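You operate a simulated robot arm through the tools that you are given. There is no shell and no other tool. Be economical: measure what you need, move in short steps, check, and stop when the job is done.

You are at the controls of a simulated robot arm. One attempt, no reset.

JOB
Press the pin home in the green block and put the block back.
Fine: use the pin press; raise the ram before the press tray comes out. Where these are worked on the way, their far stop is far enough and under half their travel is too little: press tray.

The check looks at the end state, three seconds after you hand in, the way a careful person would. Anything else that was tipped, shoved, dropped, spilled or broken makes it a failure.

ROBOT AND FRAMES
A 6-joint arm with a two-finger parallel gripper, fixed in place. Base frame: the origin is at the foot of the arm, x ahead of it, y to its left, z up; the work surface is at about z = 6. Units: mm, rad, N and s.
With the tool pointing down near the work surface it reaches from about 140 to 580 mm from the base axis. Its first joint turns from -1.152 to 1.152 rad. Payload 2.1 kg.
Tool frame: the origin (TCP) lies between the finger pads and is the grasp point; the fingertips stand 30 mm ahead of it; z points along the fingers, y is the line along which they close. The gripper opens to 94 mm. The fingers are 28 mm wide and 10 mm thick; the gripper's body (50 by 96 mm) begins 55 mm behind the TCP.
Orientation is told as [roll, pitch, yaw] about the base's x, y, z axes, in that order, counted from this pose: with the fingers straight down and closing along the base's y, the tool's x points along the base's -x, its y along +y and its z along -z.

CONTROLS
- The arm moves only by the tool arm_command. Its argument "moves" is a list of rows, each a list of 7 numbers: the turn, a rotation vector about the tool's x, y, z in rad, then the shift along the tool's x, y, z in mm, then the closure, from 0 (fully open) to 1 (shut). In form: [[ax, ay, az, dx, dy, dz, gripper], ...]. A call has 1 to 8 rows; each row shifts and turns the commanded pose from where the row before left it, along the tool's axes as they then stand. Rows are played at 5 a second. More than 50 mm and 0.15 rad between two rows, or a gripper value outside its range, and nothing of the call is played. Where a pose cannot be reached the arm comes as near as it can. A force on the tool above 90 N (or 10 N above the force at the start of the call, whichever is more), or a blocked arm, ends the call early, and 0.2 s more pass. Each finger travels about 72 mm/s and halts on what it meets, pressing with about 35 N; the grip force reading is that of the motor and also rises with nothing between the fingers. The clock runs only during rows and for 0.2 s after the last one: add rows that do not move to give the fingers time. The reply holds the time, the measured pose of the TCP, the force on the tool along the base axes, the opening and the grip force, in the units named above and with some noise, with the torque about the TCP (base axes, N m) and any sound that the robot's microphone picked up, and new pictures: "show" is both (left out), scene, wrist or none.
- Cameras (640 x 400 px; columns grow to the right, rows downward): "scene" is fixed at [46.1, -369.5, 489.2]; the picture's right is [0.78, -0.62, 0.00], its down [-0.32, -0.40, -0.86] and it looks along [0.54, 0.67, -0.51] (base axes); focal length 312 px, centre (320, 200). "wrist" rides on the gripper at [76, 14, -102] in the tool frame; the picture's right is [-0.18, 0.98, 0.00], its down [-0.75, -0.14, -0.64] and it looks along [-0.63, -0.12, 0.77] (tool axes); focal length 243 px, centre (320, 200). There is no depth. A picture from a camera that has moved, and an enlarged one, comes with that camera's place and axes in the base frame and with its lens. The place of the scene camera against the robot may be out by one fixed shift of up to 12 mm in any direction.
- close_up(camera, box): a new picture of the part [left, top, right, bottom] of that camera's present view, enlarged. The clock stands still meanwhile.
- finish_job(): hands the job in; it is judged then, once.

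Work in short steps. Places have to be worked out from the pictures, the camera data and where the tool is seen: move nearer, look again, correct. Check each grasp and each placing, and mend what went wrong. You have 120 turns and 200 pictures in all, those below and enlarged ones among them. Open the gripper and draw the arm clear of the work before you hand the job in, unless the task says otherwise; then end with one line.

The tools are called after "Call:" as a command line: name --pt "numbers of a row" for each row, then --argument value for the rest, lists and objects as JSON in quotes. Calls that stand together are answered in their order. arm_command: Moves the arm, as the interface text tells. Its arguments: {"type":"object","properties":{"moves":{"type":"array","items":{"type":"array","items":{"type":"number"}}},"show":{"type":"string","enum":["both","scene","wrist","none"]}},"required":["moves"]} The other tools are called the same way: close_up (camera, box) takes an enlarged picture of a part of a camera's view; finish_job () hands the job in.

At the start:

```text
time: 0.0
eef_pos: [318.7, 141.8, 355.4]
orientation: [0.0, 0.001, -0.001]
wrist_force: [-0.5, 0.1, -0.3]
moment: [-0.01, -0.05, -0.01]
grip_width: 94.0
grasp_force: 0.1
```

scene: 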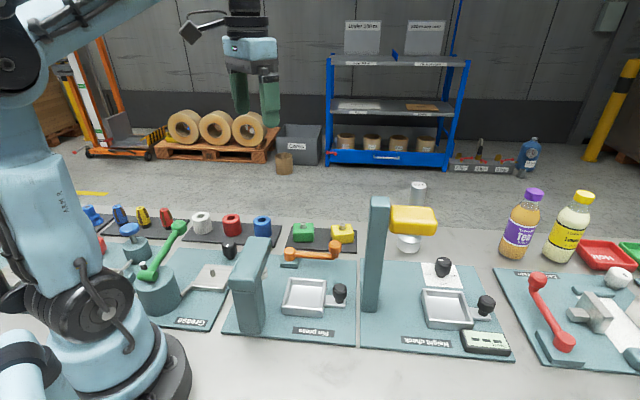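
wrist: 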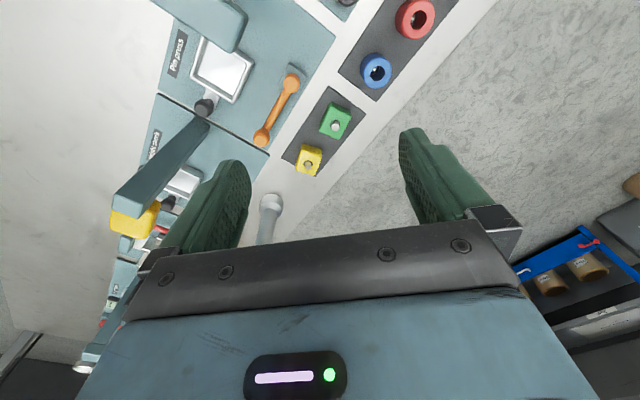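

I start with enlarged views of the pin press and the blocks.

Call:
close_up --camera "scene" --box '[200, 200, 380, 350]'

Call:
close_up --camera "wrist" --box '[120, 0, 400, 180]'

```text
2.67 times, centred on (290, 275) of scene
camera zoom: at [46.1, -369.5, 489.2], right [0.78, -0.62, 0.0], down [-0.32, -0.4, -0.86], along [0.54, 0.67, -0.51], focal length 833 px, centre (400, 0)
```

zoom: 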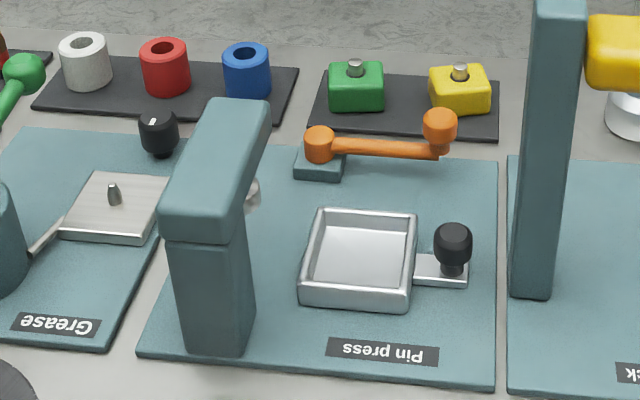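

```text
2.22 times, centred on (260, 90) of wrist
camera zoom: at [242.0, 156.5, 458.2], right [0.18, 0.98, 0.0], down [0.75, -0.14, 0.64], along [0.63, -0.12, -0.77], focal length 539 px, centre (453, 444)
```

zoom: 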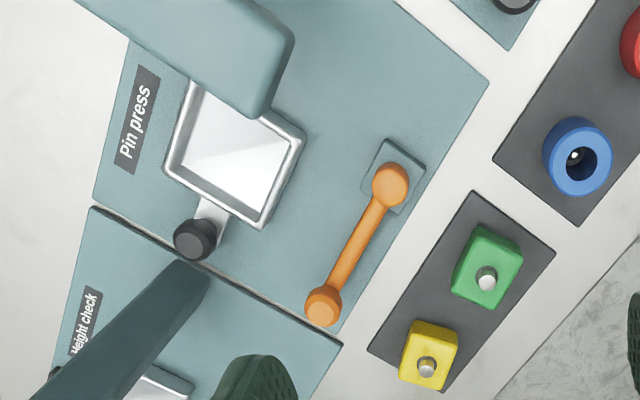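

The tray looks drawn out on the right, with the ram over its left. I bring the wrist camera over the press, turned along the row of stations.

Call:
arm_command --pt "0 0 0 20 -37 0 0" --pt "0 0 0 20 -37 0 0" --pt "0 0 0 20 -37 0 0" --pt "0 0 0.145 0 0 0 0" --pt "0 0 0.145 0 0 0 0" --pt "0 0 0.145 0 0 0 0" --pt "0 0 0.145 0 0 0 0" --pt "0 0 0.145 0 0 0 0"

```text
time: 1.8
eef_pos: [258.4, 30.2, 356.3]
orientation: [0.0, 0.0, -0.728]
wrist_force: [0.8, -0.1, 0.9]
moment: [0.04, -0.02, -0.01]
grip_width: 94.1
grasp_force: 0.1
camera wrist: at [211.3, 92.2, 458.0], right [0.79, 0.61, 0.0], down [0.47, -0.61, 0.64], along [0.39, -0.51, -0.77], focal length 243 px, centre (320, 200)
```

scene: 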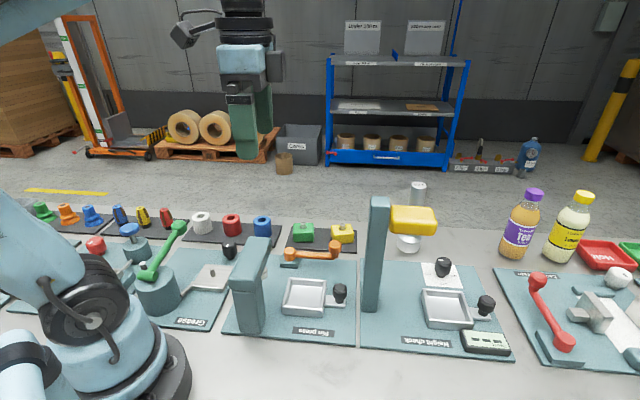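
wrist: 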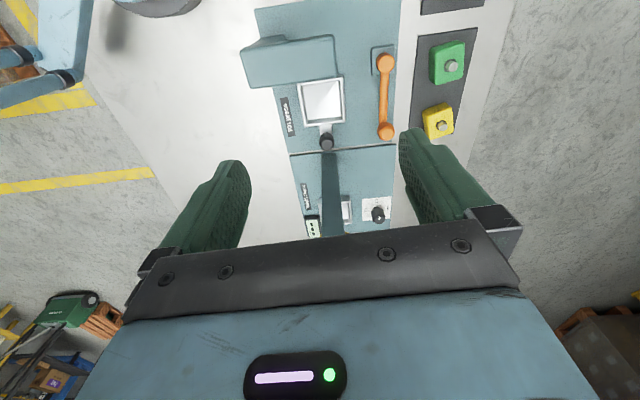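

Call:
close_up --camera "wrist" --box '[230, 0, 480, 160]'

```text
2.50 times, centred on (355, 80) of wrist
camera zoom: at [211.3, 92.2, 458.0], right [0.79, 0.61, 0.0], down [0.47, -0.61, 0.64], along [0.39, -0.51, -0.77], focal length 606 px, centre (232, 500)
```

zoom: 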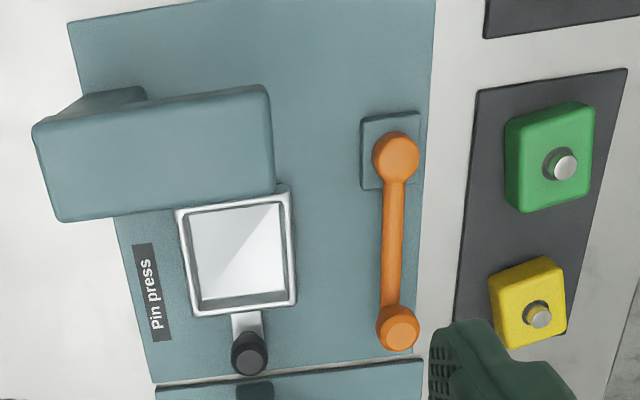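

Call:
close_up --camera "scene" --box '[275, 215, 365, 271]'

Call:
close_up --camera "scene" --box '[220, 225, 380, 345]'

Call:
close_up --camera "scene" --box '[80, 200, 260, 335]'

Call:
close_up --camera "scene" --box '[490, 240, 640, 370]'

```text
7.11 times, centred on (320, 243) of scene
camera zoom: at [46.1, -369.5, 489.2], right [0.78, -0.62, 0.0], down [-0.32, -0.4, -0.86], along [0.54, 0.67, -0.51], focal length 2222 px, centre (320, -106)
```

zoom: 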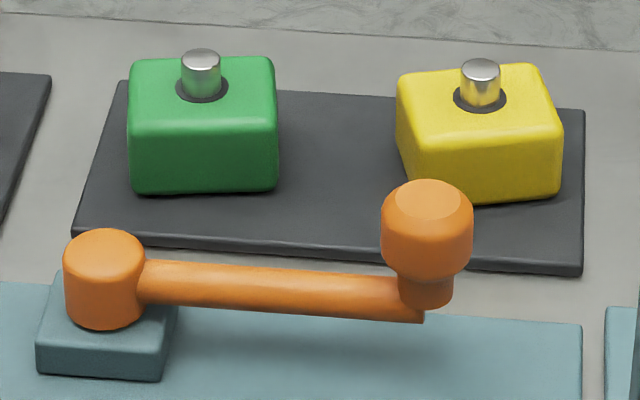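

```text
3.33 times, centred on (300, 285) of scene
camera zoom: at [46.1, -369.5, 489.2], right [0.78, -0.62, 0.0], down [-0.32, -0.4, -0.86], along [0.54, 0.67, -0.51], focal length 1042 px, centre (387, -83)
```

zoom: 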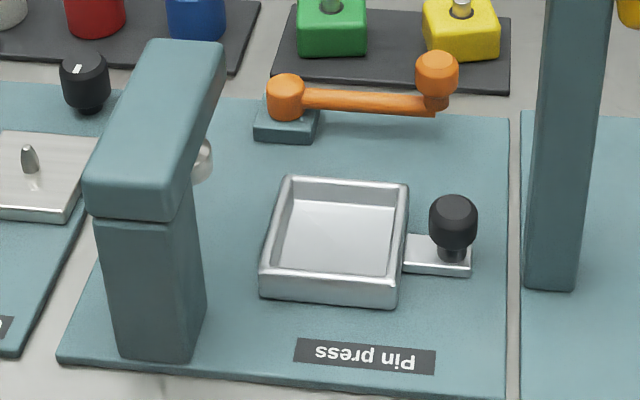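

```text
2.96 times, centred on (170, 268) of scene
camera zoom: at [46.1, -369.5, 489.2], right [0.78, -0.62, 0.0], down [-0.32, -0.4, -0.86], along [0.54, 0.67, -0.51], focal length 926 px, centre (764, 0)
```

zoom: 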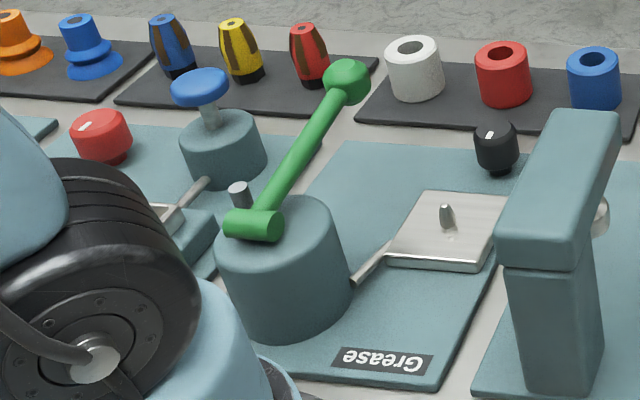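

```text
3.08 times, centred on (565, 305) of scene
camera zoom: at [46.1, -369.5, 489.2], right [0.78, -0.62, 0.0], down [-0.32, -0.4, -0.86], along [0.54, 0.67, -0.51], focal length 962 px, centre (-434, -123)
```

zoom: 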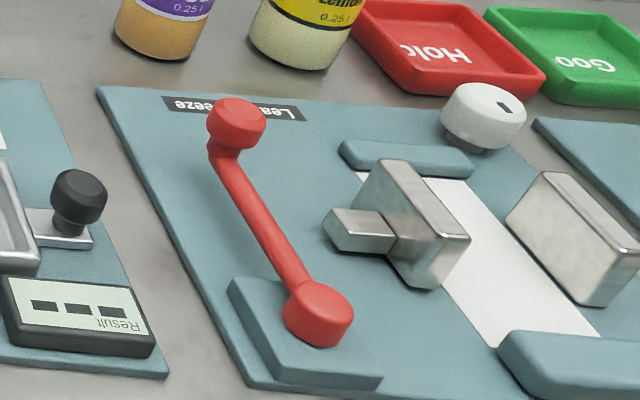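

The crank is a vertical-axis lever with a knob, and the green block stands near base (416, 150). I move over it at a safe height to measure it.

Call:
arm_command --pt "0 0 0.007 -6.1 32.5 20 0" --pt "0 0 0 -6.1 32.5 20 0" --pt "0 0 0 -6.1 32.5 27 0" --pt "0 0 0 -6.1 32.5 27 0" --pt "0 0 0 -6.1 32.5 27 0" --pt "0 0 0 -6.1 32.5 27 0" --pt "0 0 0 0 0 27 0"

```text
time: 3.4
eef_pos: [413.9, 152.8, 179.1]
orientation: [0.0, -0.001, -0.731]
wrist_force: [0.5, -0.1, -0.1]
moment: [0.02, 0.02, 0.03]
grip_width: 93.7
grasp_force: 0.0
camera wrist: at [368.3, 214.6, 281.2], right [0.79, 0.61, 0.0], down [0.47, -0.61, 0.64], along [0.39, -0.51, -0.77], focal length 243 px, centre (320, 200)
```

scene: 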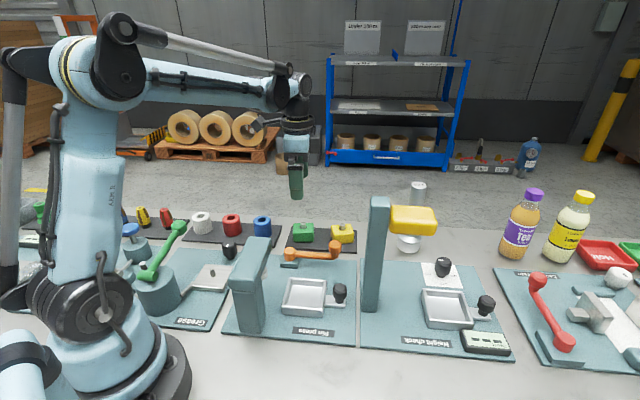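
wrist: 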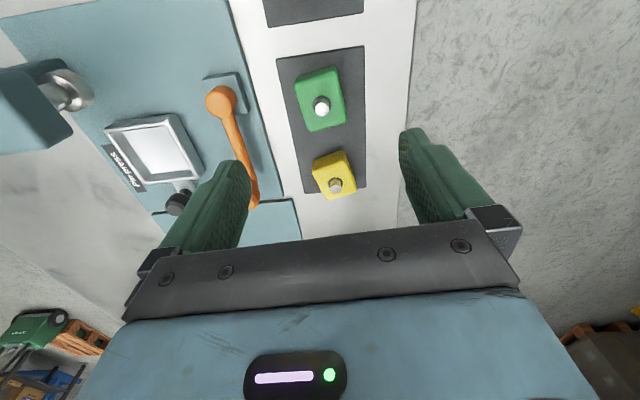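

Call:
close_up --camera "wrist" --box '[250, 30, 410, 130]'

Call:
close_up --camera "wrist" --box '[0, 40, 280, 220]'

```text
4.00 times, centred on (330, 80) of wrist
camera zoom: at [368.3, 214.6, 281.2], right [0.79, 0.61, 0.0], down [0.47, -0.61, 0.64], along [0.39, -0.51, -0.77], focal length 970 px, centre (280, 680)
```

zoom: 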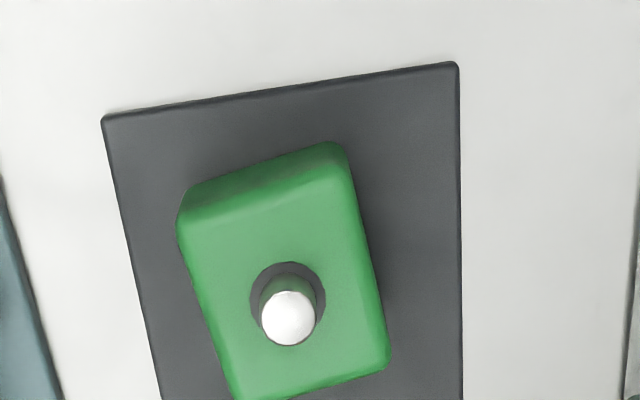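

```text
2.22 times, centred on (140, 130) of wrist
camera zoom: at [368.3, 214.6, 281.2], right [0.79, 0.61, 0.0], down [0.47, -0.61, 0.64], along [0.39, -0.51, -0.77], focal length 539 px, centre (720, 356)
```

zoom: 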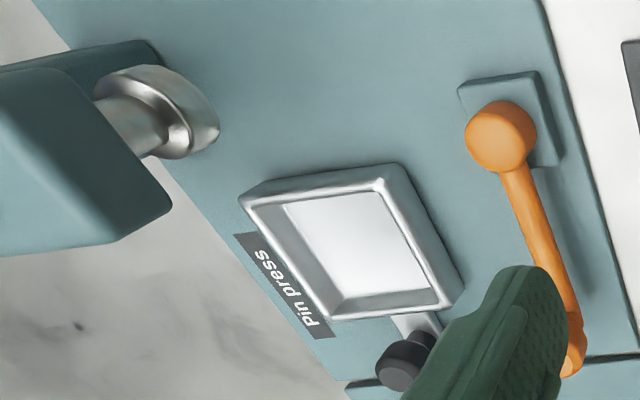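

By triangulation the block is centred near (419.5, 150), with its top at z≈35 and yaw about -0.59. I align with it and descend partway to check.

Call:
arm_command --pt "0 0 0 -6 1.7 0 0" --pt "0 0 -0.145 0 0 20 0" --pt "0 0 0 0 0 30 0" --pt "0 0 0 0 0 30 0" --pt "0 0 0 0 0 0 0" --show "wrist"

Call:
close_up --camera "wrist" --box '[200, 0, 440, 160]'

```text
time: 4.6
eef_pos: [421.6, 150.7, 100.5]
orientation: [-0.001, 0.0, -0.586]
wrist_force: [1.2, 0.2, 0.5]
moment: [-0.01, -0.01, -0.02]
grip_width: 93.9
grasp_force: 0.0
camera wrist: at [366.1, 205.0, 203.3], right [0.7, 0.72, 0.0], down [0.55, -0.53, 0.64], along [0.46, -0.45, -0.77], focal length 243 px, centre (320, 200)
```

wrist: 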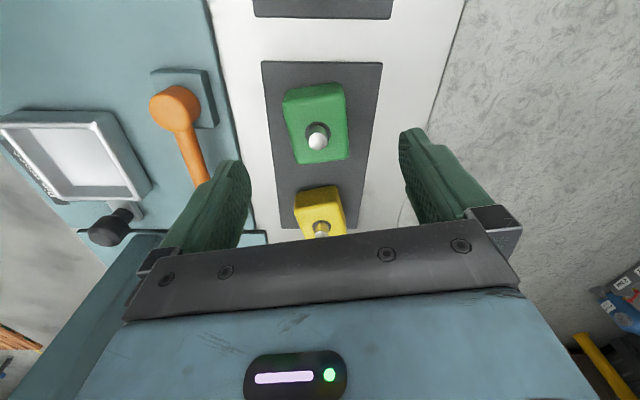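

```text
2.50 times, centred on (320, 80) of wrist
camera zoom: at [366.1, 205.0, 203.3], right [0.7, 0.72, 0.0], down [0.55, -0.53, 0.64], along [0.46, -0.45, -0.77], focal length 606 px, centre (320, 500)
```

zoom: 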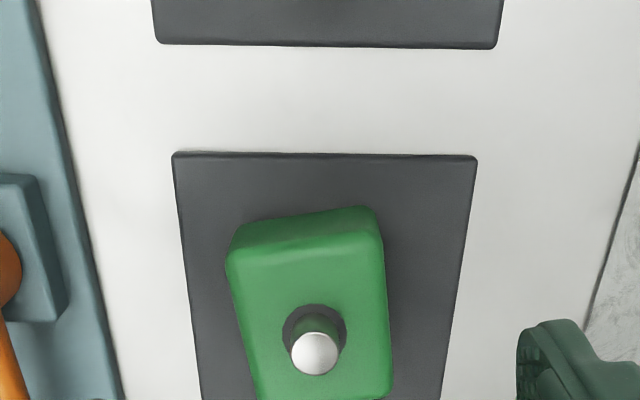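

Refined: the hole centre is at (419, 150.5) and the block yaw is about -0.63. I descend and close.

Call:
arm_command --pt "0 0 0.044 1.6 -1.2 0 0" --pt "0 0 0 0 0 25 0" --pt "0 0 0 0 0 23.5 0" --pt "0 0 0 0 0 0 0.3" --pt "0 0 0 0 0 0 0.5" --pt "0 0 0 0 0 0 0.8" --pt "0 0 0 0 0 0 1" --pt "0 0 0 0 0 0 1"

```text
time: 6.4
eef_pos: [420.0, 149.2, 53.1]
orientation: [0.001, 0.0, -0.631]
wrist_force: [-0.4, 0.8, -0.5]
moment: [-0.01, 0.01, 0.02]
grip_width: 43.3
grasp_force: 35.5
camera wrist: at [366.1, 206.4, 155.4], right [0.73, 0.68, 0.0], down [0.53, -0.56, 0.64], along [0.44, -0.47, -0.77], focal length 243 px, centre (320, 200)
```

scene: 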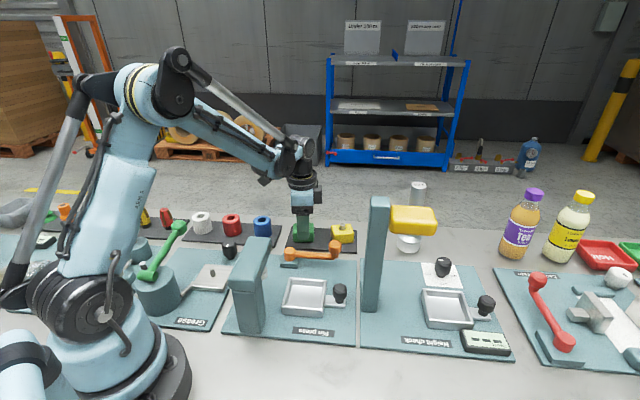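
wrist: 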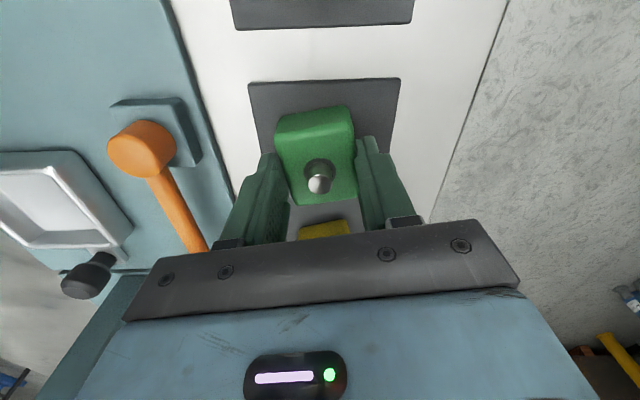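

The block is held at 43.3 mm, grasped at (420, 149, 53) with yaw -0.63. I lift it and carry it high toward the tray, turning to the station's angle of -0.785.

Call:
arm_command --pt "0 0 0 0 0 -30 1" --pt "0 0 0 0 0 -40 1" --pt "0 0 0.08 0 0 -27 1" --pt "0 0 0.074 0 0 0 1" --pt "0 0 0 -7.4 -49 0 1" --pt "0 0 0 -7.4 -49 0 1" --pt "0 0 0 -7.4 -49 0 1" --pt "0 0 0 -7.4 -49 0 1"

```text
time: 8.2
eef_pos: [300.8, -9.2, 151.2]
orientation: [0.0, 0.001, -0.786]
wrist_force: [0.1, 0.1, -0.4]
moment: [0.0, -0.01, 0.0]
grip_width: 0.0
grasp_force: 32.8
camera wrist: at [257.1, 55.4, 253.2], right [0.82, 0.57, 0.0], down [0.43, -0.63, 0.64], along [0.36, -0.53, -0.77], focal length 243 px, centre (320, 200)
```

scene: 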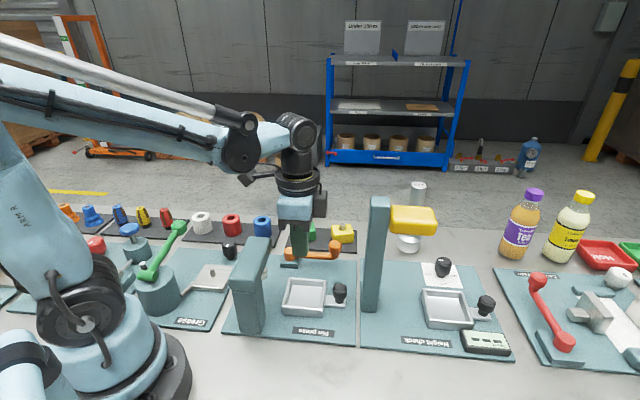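
wrist: 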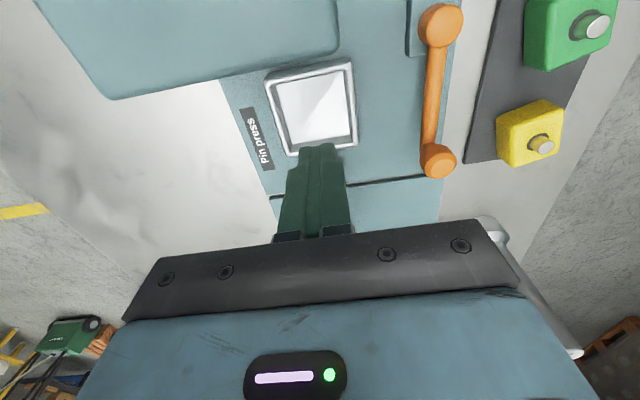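

The gripper is empty: the block slipped and still stands on its mat, so I need a deeper grip. From here I first measure the tray and head, and check the block.

Call:
close_up --camera "wrist" --box '[440, 0, 640, 170]'

Call:
close_up --camera "wrist" --box '[200, 0, 480, 200]'

Call:
close_up --camera "scene" --box '[200, 170, 380, 350]'

```text
2.35 times, centred on (540, 85) of wrist
camera zoom: at [257.1, 55.4, 253.2], right [0.82, 0.57, 0.0], down [0.43, -0.63, 0.64], along [0.36, -0.53, -0.77], focal length 571 px, centre (-198, 471)
```

zoom: 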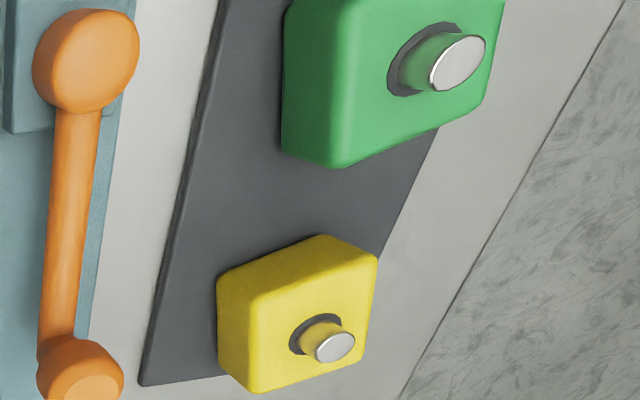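

```text
2.00 times, centred on (340, 100) of wrist
camera zoom: at [257.1, 55.4, 253.2], right [0.82, 0.57, 0.0], down [0.43, -0.63, 0.64], along [0.36, -0.53, -0.77], focal length 485 px, centre (280, 400)
```

zoom: 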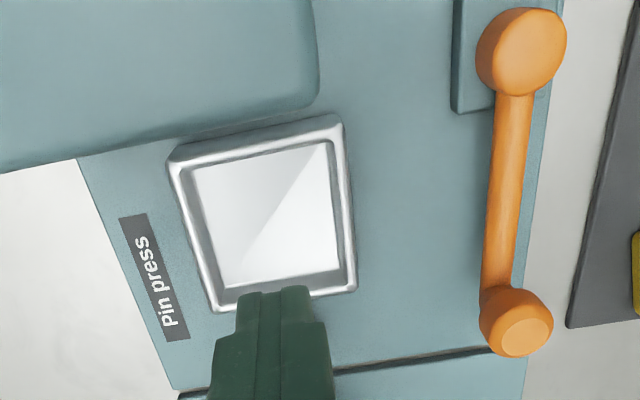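

```text
2.22 times, centred on (290, 260) of scene
camera zoom: at [46.1, -369.4, 489.2], right [0.78, -0.62, 0.0], down [-0.32, -0.4, -0.86], along [0.54, 0.67, -0.51], focal length 694 px, centre (387, 67)
```

zoom: 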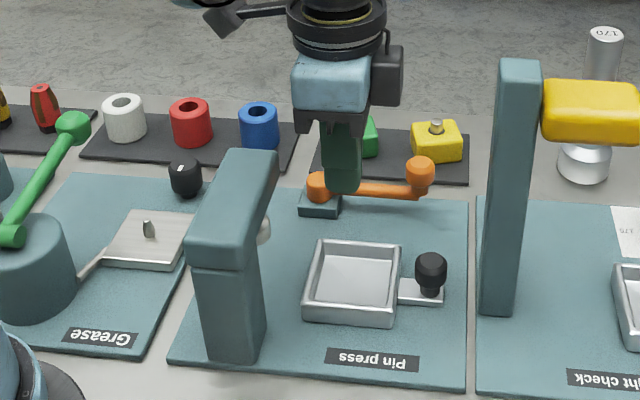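

The tray centre comes out at about (302, -18.5), its inner floor is about 61 mm square, and the head top is near z≈125. I'll re-grip along the block's long axis with the gripper turned about +90°, so the camera stays clear of the press head. I turn in place first.

Call:
arm_command --pt "0 0 -0.144 0 0 -10 0.2" --pt "0 0 -0.144 0 0 0 0.2" --pt "0 0 -0.144 0 0 0 0.2" --pt "0 0 -0.144 0 0 0 0.2" --pt "0 0 -0.144 0 0 0 0.2" --pt "0 0 -0.144 0 0 0 0.2" --pt "0 0 -0.144 0 0 0 0.2" --pt "0 0 -0.144 0 0 0 0.2" --show "none"

Call:
arm_command --pt "0 0 -0.144 0 0 0 0.2" --pt "0 0 -0.144 0 0 0 0.2" --pt "0 0 -0.144 0 0 0 0.2" --pt "0 0 -0.144 0 0 0 0.2" --pt "0 0 0 -50 0 0 0.2" --pt "0 0 0 -50 0 0 0.2" --pt "0 0 0 -49 -1 0 0.2" --pt "0 0 0 -49 0 0 0.2"

Call:
close_up --camera "wrist" --box '[220, 20, 440, 160]'

```text
time: 10.0
eef_pos: [301.3, -10.8, 159.1]
orientation: [-0.001, 0.0, 0.371]
wrist_force: [0.4, 0.2, -0.4]
moment: [0.01, -0.02, 0.01]
grip_width: 75.2
grasp_force: 0.1
```

```text
time: 11.8
eef_pos: [420.2, 147.4, 161.2]
orientation: [-0.001, 0.0, 0.942]
wrist_force: [-0.3, -0.1, 0.6]
moment: [-0.02, 0.02, 0.01]
grip_width: 75.2
grasp_force: 0.1
camera wrist: at [364.7, 95.0, 263.5], right [-0.69, 0.73, 0.0], down [0.56, 0.53, 0.64], along [0.47, 0.44, -0.77], focal length 243 px, centre (320, 200)
```

scene: 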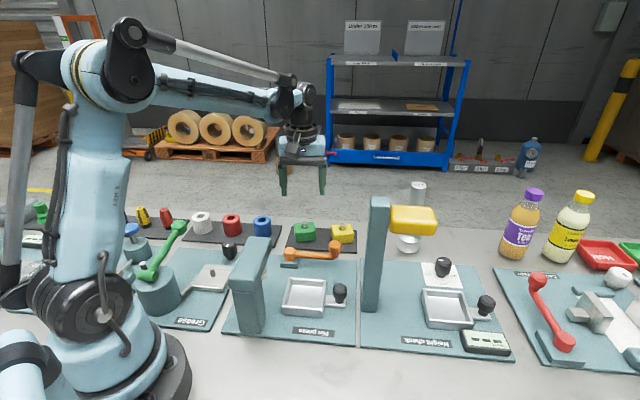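
wrist: 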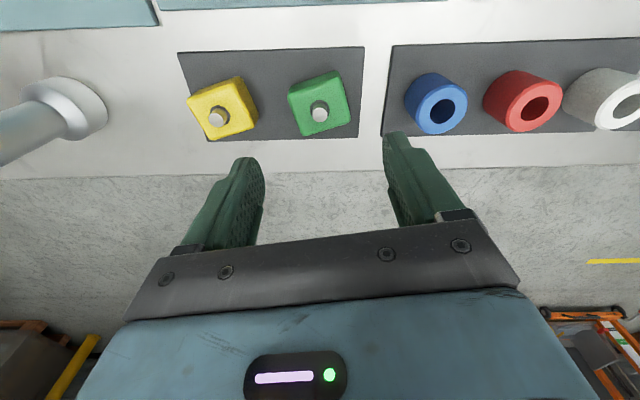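

```text
2.86 times, centred on (330, 90) of wrist
camera zoom: at [364.7, 95.0, 263.5], right [-0.69, 0.73, 0.0], down [0.56, 0.53, 0.64], along [0.47, 0.44, -0.77], focal length 693 px, centre (291, 514)
```

zoom: 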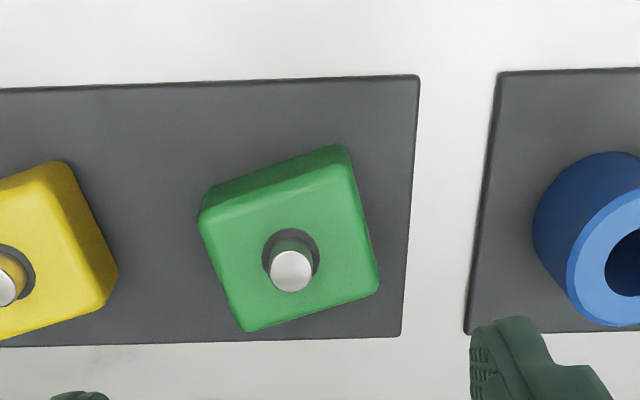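

The slip turned the block slightly: its yaw along v is now about 1.07, with the centre near (421.5, 150). I align, narrow the fingers to 62 mm to stay clear of the yellow block, and come down to just above it.

Call:
arm_command --pt "0 0 -0.13 0 0 0 0.34" --pt "0 0 0 -2.9 0.1 30 0.34" --pt "0 0 0 0 0 30 0.34" --pt "0 0 0 0 0 22 0.34" --pt "0 0 0 0 0 0 0.34"

Call:
close_up --camera "wrist" --box '[200, 60, 440, 220]'

Call:
close_up --camera "scene" --box '[270, 150, 370, 270]'

```text
time: 13.0
eef_pos: [420.6, 151.5, 76.7]
orientation: [0.0, 0.0, 1.073]
wrist_force: [0.5, 0.2, -0.1]
moment: [0.0, -0.03, -0.04]
grip_width: 61.9
grasp_force: 0.1
camera wrist: at [372.0, 91.4, 178.6], right [-0.78, 0.63, 0.0], down [0.48, 0.59, 0.64], along [0.41, 0.5, -0.77], focal length 243 px, centre (320, 200)
```

scene: 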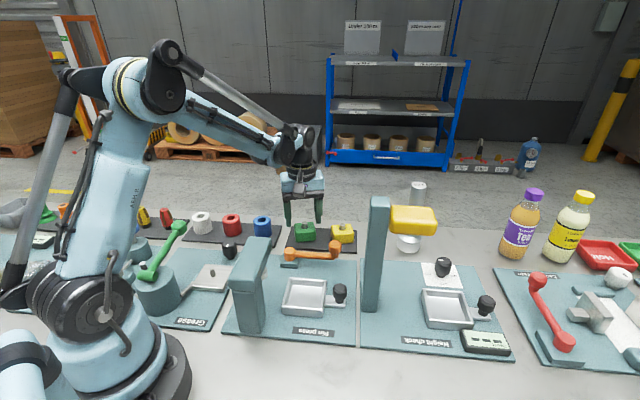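
wrist: 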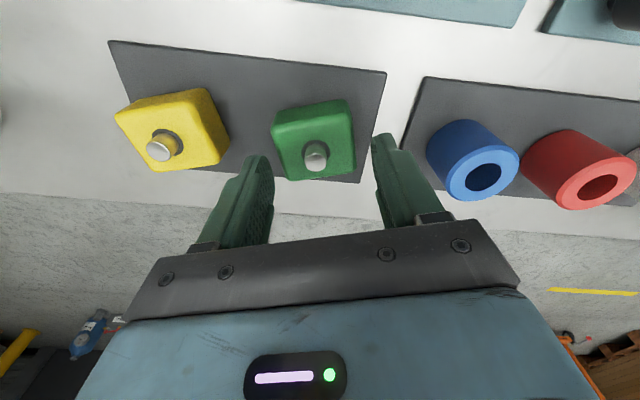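

```text
2.50 times, centred on (320, 140) of wrist
camera zoom: at [372.0, 91.4, 178.6], right [-0.78, 0.63, 0.0], down [0.48, 0.59, 0.64], along [0.41, 0.5, -0.77], focal length 606 px, centre (320, 350)
```

zoom: 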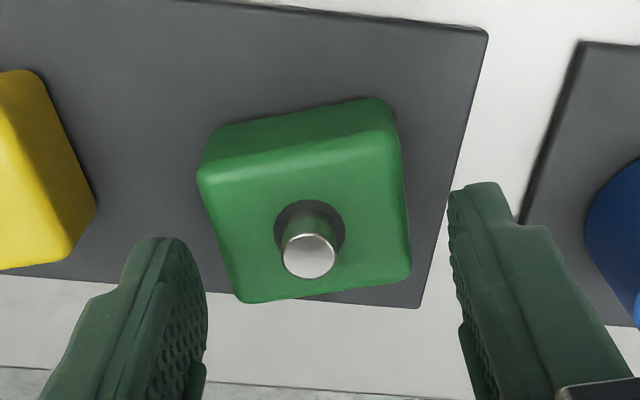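

```text
3.33 times, centred on (320, 210) of scene
camera zoom: at [46.1, -369.5, 489.2], right [0.78, -0.62, 0.0], down [-0.32, -0.4, -0.86], along [0.54, 0.67, -0.51], focal length 1042 px, centre (320, 167)
```

zoom: 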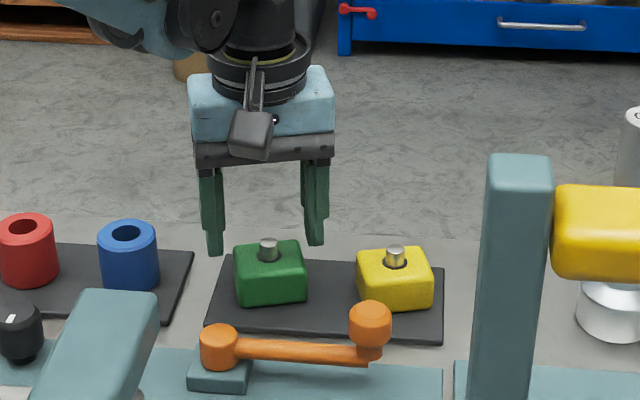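

The block is now at about (423.5, 150.3). I correct 3 mm sideways, go deeper to z≈45, and close.

Call:
arm_command --pt "0 0 0 -0.3 -3.1 0 0.34" --pt "0 0 0 0 0 16 0.34" --pt "0 0 0 0 0 15 0.34" --pt "0 0 0 0 0 0 0.42" --pt "0 0 0 0 0 0 0.6" --pt "0 0 0 0 0 0 1" --pt "0 0 0 0 0 0 1" --show "wrist"

Call:
close_up --camera "scene" --box '[270, 170, 370, 270]'

```text
time: 14.6
eef_pos: [424.2, 150.5, 45.1]
orientation: [0.0, 0.001, 1.075]
wrist_force: [0.1, -0.7, -0.2]
moment: [0.01, -0.04, 0.0]
grip_width: 51.2
grasp_force: 35.1
camera wrist: at [374.7, 89.5, 147.9], right [-0.78, 0.63, 0.0], down [0.48, 0.59, 0.64], along [0.41, 0.5, -0.77], focal length 243 px, centre (320, 200)
```

wrist: 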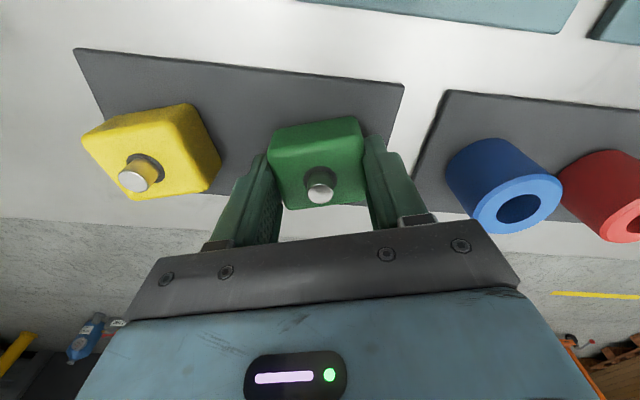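

```text
4.00 times, centred on (320, 220) of scene
camera zoom: at [46.1, -369.5, 489.2], right [0.78, -0.62, 0.0], down [-0.32, -0.4, -0.86], along [0.54, 0.67, -0.51], focal length 1250 px, centre (320, 120)
```

zoom: 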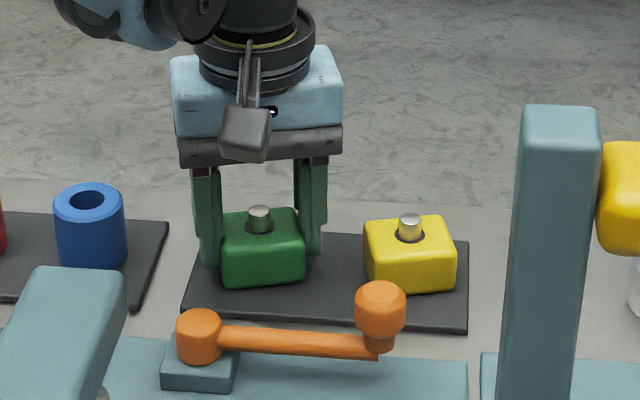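

Gripped at 51.2 mm. I lift a little and check that it holds.

Call:
arm_command --pt "0 0 0 0 0 -8 1" --pt "0 0 0 0 0 -8 1" --pt "0 0 0 0 0 0 1" --show "none"

Call:
close_up --camera "scene" --box '[270, 170, 370, 270]'

```text
time: 15.4
eef_pos: [422.3, 150.0, 63.1]
orientation: [0.0, 0.0, 1.074]
wrist_force: [-0.1, 0.0, -0.9]
moment: [-0.01, -0.01, 0.0]
grip_width: 51.2
grasp_force: 34.6
```

```text
4.00 times, centred on (320, 220) of scene
camera zoom: at [46.1, -369.5, 489.2], right [0.78, -0.62, 0.0], down [-0.32, -0.4, -0.86], along [0.54, 0.67, -0.51], focal length 1250 px, centre (320, 120)
```

zoom: 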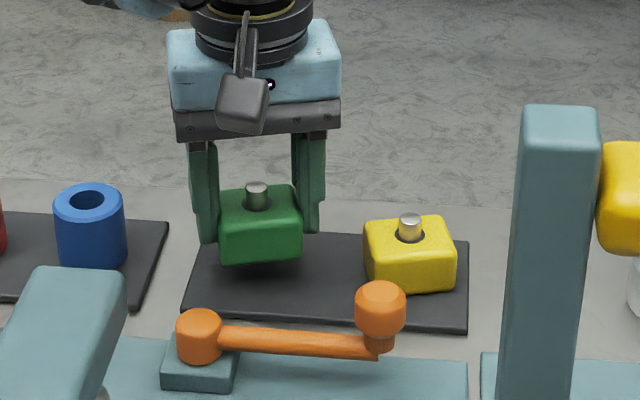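

It holds. I lift, turn to yaw 0.785, and carry it over the tray at z≈135.

Call:
arm_command --pt "0 0 0 0 0 -36 1" --pt "0 0 0.145 0 0 -36 1" --pt "0 0 0.144 0 0 0 1" --pt "0 0 0 41 -7 0 1" --pt "0 0 0 41 -7 0 1" --pt "0 0 0 41 -7 0 1" --pt "0 0 0 41 -7 0 1" --pt "0 0 0 40 -6 0 1"

Call:
close_up --camera "wrist" --box '[180, 40, 460, 220]'

Call:
close_up --camera "scene" --box '[200, 170, 380, 350]'

```text
time: 17.2
eef_pos: [301.8, -20.0, 135.1]
orientation: [0.002, 0.0, 0.785]
wrist_force: [0.1, -0.1, -1.6]
moment: [-0.03, 0.0, -0.01]
grip_width: 51.1
grasp_force: 35.0
camera wrist: at [238.1, -63.5, 237.9], right [-0.56, 0.83, 0.0], down [0.63, 0.43, 0.64], along [0.53, 0.36, -0.77], focal length 243 px, centre (320, 200)
```

scene: 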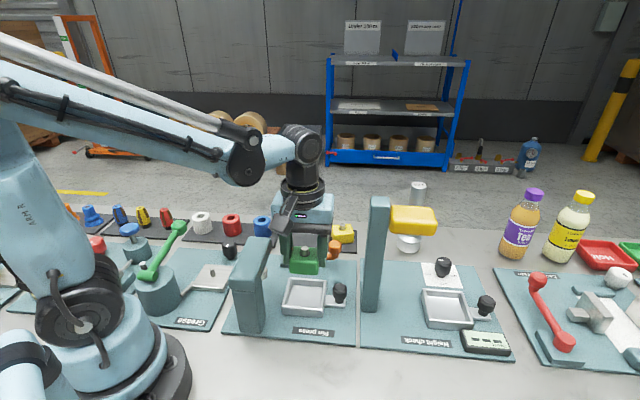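
wrist: 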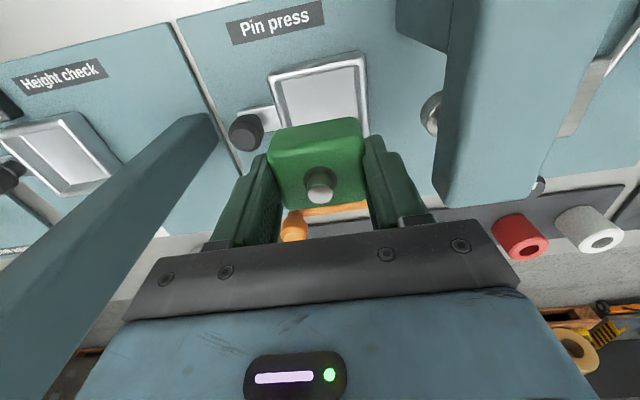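

```text
2.22 times, centred on (320, 130) of wrist
camera zoom: at [238.1, -63.5, 237.9], right [-0.56, 0.83, 0.0], down [0.63, 0.43, 0.64], along [0.53, 0.36, -0.77], focal length 539 px, centre (320, 356)
```

zoom: 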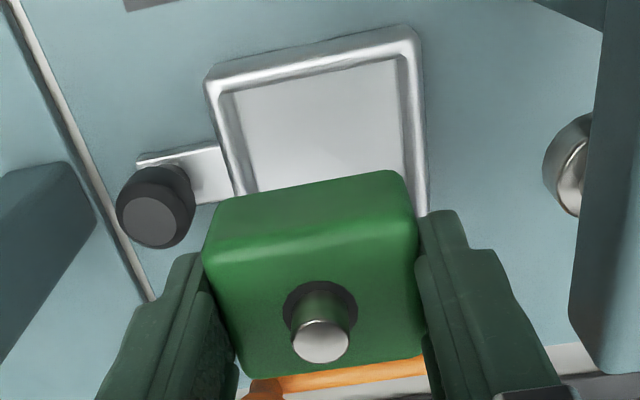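

```text
2.22 times, centred on (290, 260) of scene
camera zoom: at [46.1, -369.4, 489.2], right [0.78, -0.62, 0.0], down [-0.32, -0.4, -0.86], along [0.54, 0.67, -0.51], focal length 694 px, centre (387, 67)
```

zoom: 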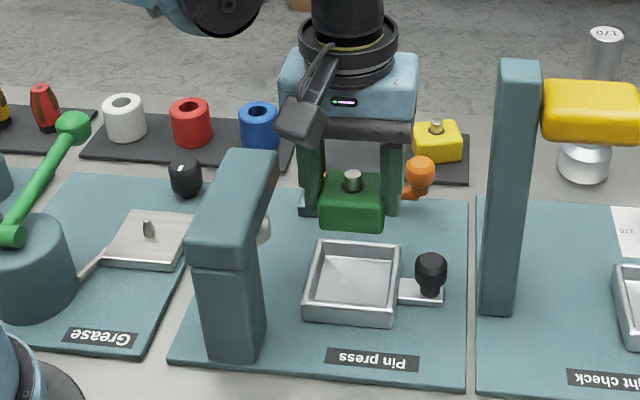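

The block is nearly over the tray centre at (303, -17). I shift 3 mm in v and lower to just above the rim.

Call:
arm_command --pt "0 0 0 -2.8 1 0 1" --pt "0 0 0 0 0 30 1" --pt "0 0 0 0 0 25 1" --pt "0 0 0 0 0 16 1" --pt "0 0 0 0 0 0 1"

Call:
close_up --camera "scene" --box '[220, 200, 380, 350]'

Call:
close_up --camera "wrist" --box '[180, 60, 460, 240]'

```text
time: 18.4
eef_pos: [303.6, -15.2, 63.7]
orientation: [-0.001, -0.002, 0.783]
wrist_force: [-0.2, -0.4, -0.7]
moment: [-0.02, 0.02, 0.01]
grip_width: 51.1
grasp_force: 35.2
camera wrist: at [239.9, -58.1, 165.7], right [-0.56, 0.83, 0.0], down [0.63, 0.43, 0.64], along [0.53, 0.36, -0.77], focal length 243 px, centre (320, 200)
```

scene: 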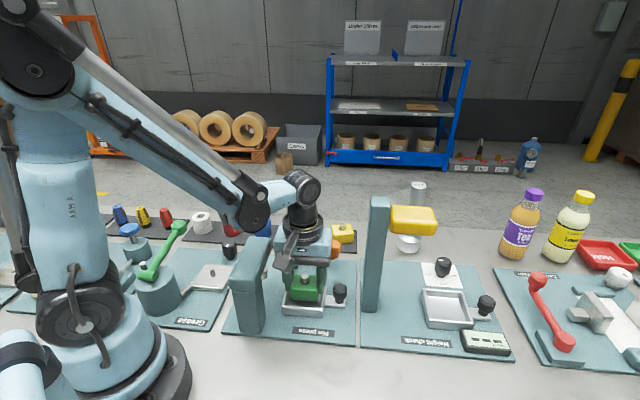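
wrist: 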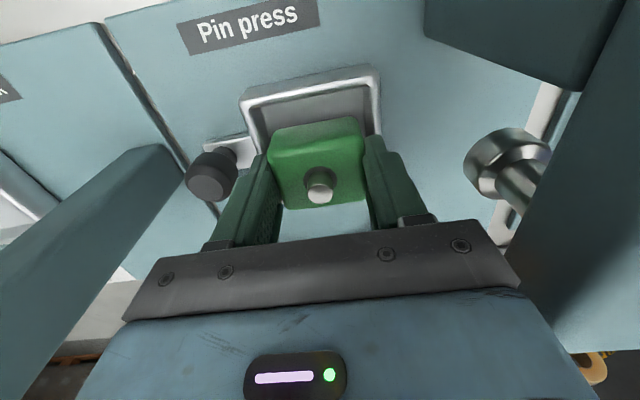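

```text
2.67 times, centred on (300, 275) of scene
camera zoom: at [46.1, -369.5, 489.2], right [0.78, -0.62, 0.0], down [-0.32, -0.4, -0.86], along [0.54, 0.67, -0.51], focal length 833 px, centre (373, 0)
```

zoom: 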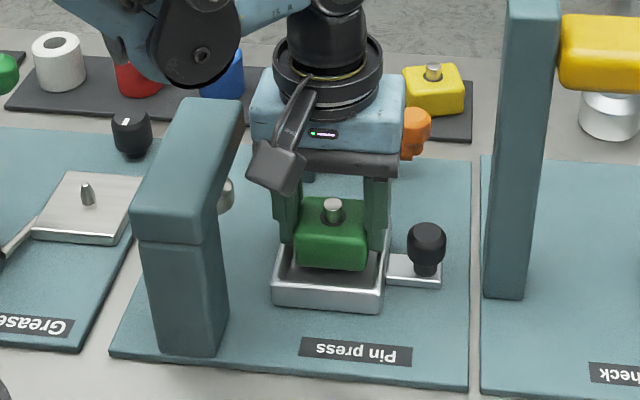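

```text
2.22 times, centred on (320, 150) of wrist
camera zoom: at [239.9, -58.1, 165.7], right [-0.56, 0.83, 0.0], down [0.63, 0.43, 0.64], along [0.53, 0.36, -0.77], focal length 539 px, centre (320, 311)
```

zoom: 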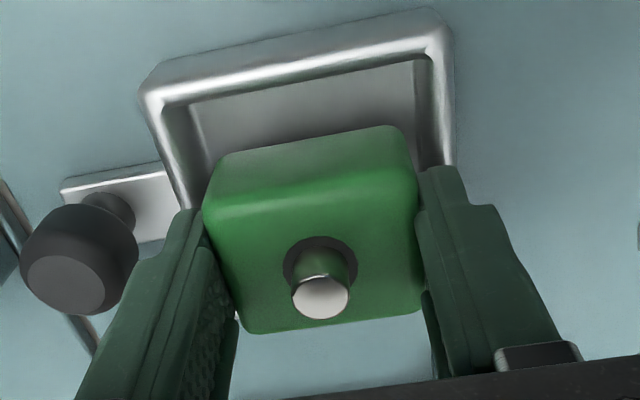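

Well placed. I lower the last millimetres and watch the force.

Call:
arm_command --pt "0 0 0 0.8 0 2 1" --pt "0 0 0 0 0 2 1" --pt "0 0 0 0 0 0 1" --show "none"

Call:
arm_command --pt "0 0 0 0 0 1.5 1" --pt "0 0 0 0 0 1.5 1" --pt "0 0 0 0 0 0 1" --show "none"

Call:
close_up --camera "scene" --box '[270, 240, 350, 320]'

```text
time: 19.2
eef_pos: [302.1, -14.8, 60.7]
orientation: [0.002, 0.003, 0.785]
wrist_force: [-9.3, 0.7, 84.6]
moment: [-0.23, -0.12, 0.04]
grip_width: 50.9
grasp_force: 35.4
```

```text
time: 19.5
eef_pos: [303.5, -14.4, 62.0]
orientation: [0.003, 0.001, 0.783]
wrist_force: [-4.4, 1.7, 28.3]
moment: [-0.42, -0.54, -0.12]
grip_width: 51.0
grasp_force: 34.5
stopped in row 1: the force on the tool passed its limit at 108 N (the readings are from after the stop); the commanded pose is now the measured one
```

```text
5.00 times, centred on (310, 280) of scene
camera zoom: at [46.0, -369.4, 489.2], right [0.78, -0.62, 0.0], down [-0.32, -0.4, -0.86], along [0.54, 0.67, -0.51], focal length 1563 px, centre (370, -200)
```

zoom: 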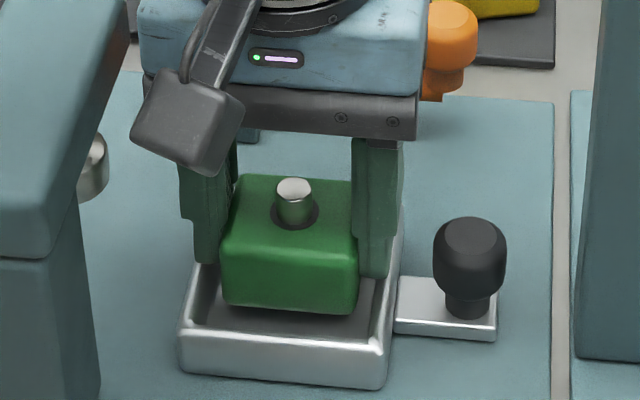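

Contact at TCP z≈61: the block is on the floor or the tips are on the rim. I back off 1 mm and open gently.

Call:
arm_command --pt "0 0 0 0 0 -0.5 1" --pt "0 0 0 0 0 0 0.44" --pt "0 0 0 0 0 0 0.36" --pt "0 0 0 0 0 0 0.34" --show "wrist"

Call:
close_up --camera "scene" --box '[270, 240, 350, 320]'

```text
time: 20.5
eef_pos: [302.5, -14.6, 60.6]
orientation: [0.003, 0.002, 0.786]
wrist_force: [-9.5, 11.1, 26.4]
moment: [-0.23, -0.38, 0.07]
grip_width: 53.1
grasp_force: 0.0
camera wrist: at [239.1, -58.3, 163.5], right [-0.56, 0.83, 0.0], down [0.64, 0.43, 0.64], along [0.53, 0.36, -0.77], focal length 243 px, centre (320, 200)
```

wrist: 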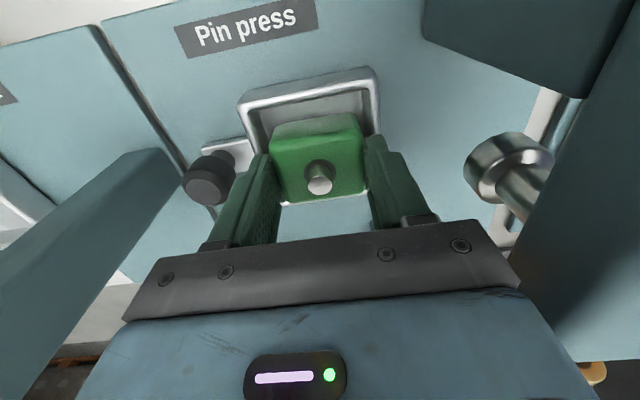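

```text
5.00 times, centred on (310, 280) of scene
camera zoom: at [46.0, -369.4, 489.2], right [0.78, -0.62, 0.0], down [-0.32, -0.4, -0.86], along [0.54, 0.67, -0.51], focal length 1563 px, centre (370, -200)
```

zoom: 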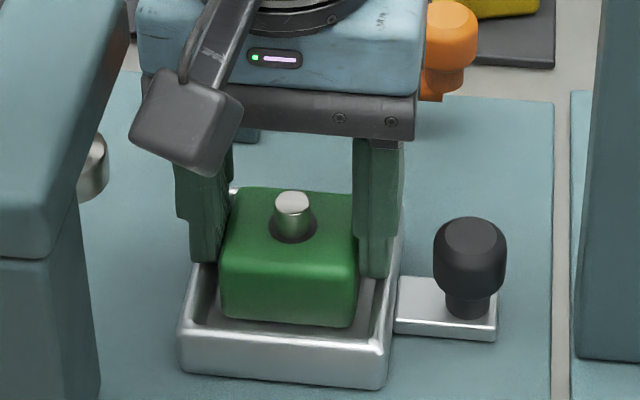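

The block dropped into the tray and the fingers sit against the rim. I ease straight up.

Call:
arm_command --pt "0 0 0 0 0 -3 0.42" --pt "0 0 0 0 0 -5 0.4" --pt "0 0 0 0 0 -10 0.34" --pt "0 0 0 0 0 -30 0.34" --pt "0 0 0 0 0 -40 0.34" --pt "0 0 0 0 0 -10 0.34"

Call:
close_up --camera "scene" --box '[220, 220, 370, 340]'

Call:
close_up --camera "wrist" --box '[180, 0, 460, 180]'

```text
time: 21.9
eef_pos: [303.6, -15.1, 158.0]
orientation: [0.002, 0.001, 0.784]
wrist_force: [-0.9, 0.5, 0.0]
moment: [0.0, 0.01, -0.01]
grip_width: 62.0
grasp_force: 0.1
camera wrist: at [240.1, -57.6, 261.3], right [-0.56, 0.83, 0.0], down [0.64, 0.43, 0.64], along [0.53, 0.36, -0.77], focal length 243 px, centre (320, 200)
```

scene: 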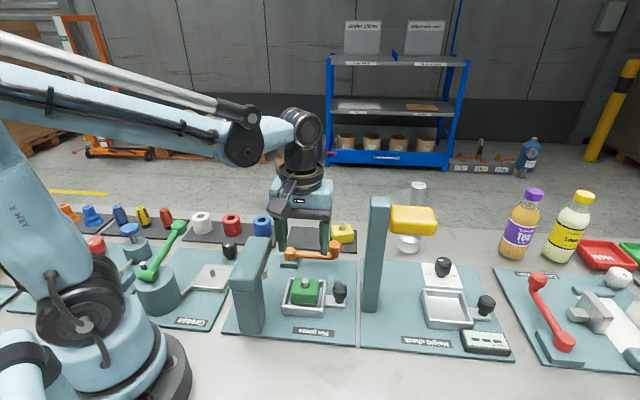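
wrist: 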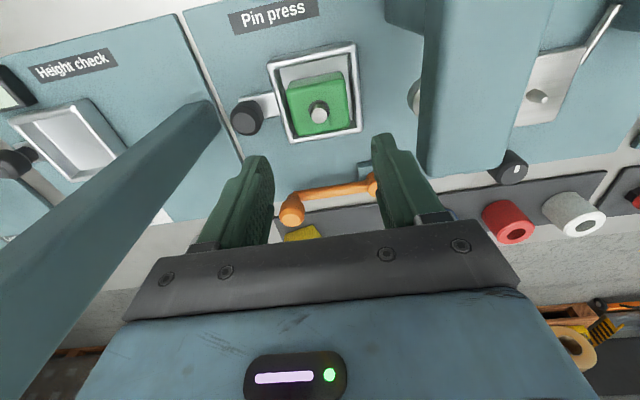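

```text
3.33 times, centred on (295, 280) of scene
camera zoom: at [46.1, -369.5, 489.2], right [0.78, -0.62, 0.0], down [-0.32, -0.4, -0.86], along [0.54, 0.67, -0.51], focal length 1042 px, centre (403, -67)
```

zoom: 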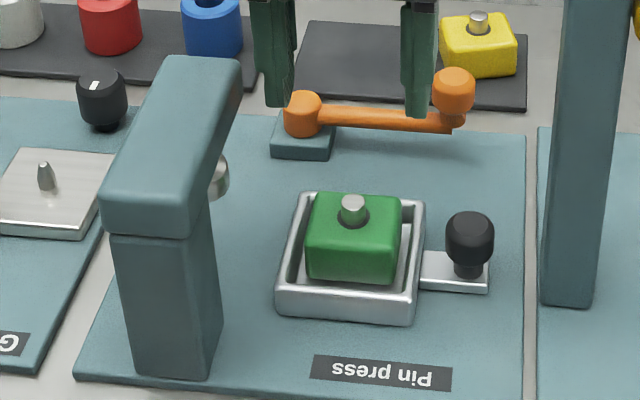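

```text
2.22 times, centred on (320, 90) of wrist
camera zoom: at [240.1, -57.6, 261.3], right [-0.56, 0.83, 0.0], down [0.64, 0.43, 0.64], along [0.53, 0.36, -0.77], focal length 539 px, centre (320, 444)
```

zoom: 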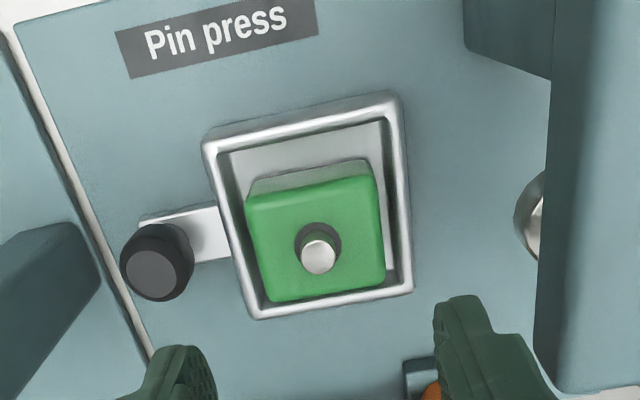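

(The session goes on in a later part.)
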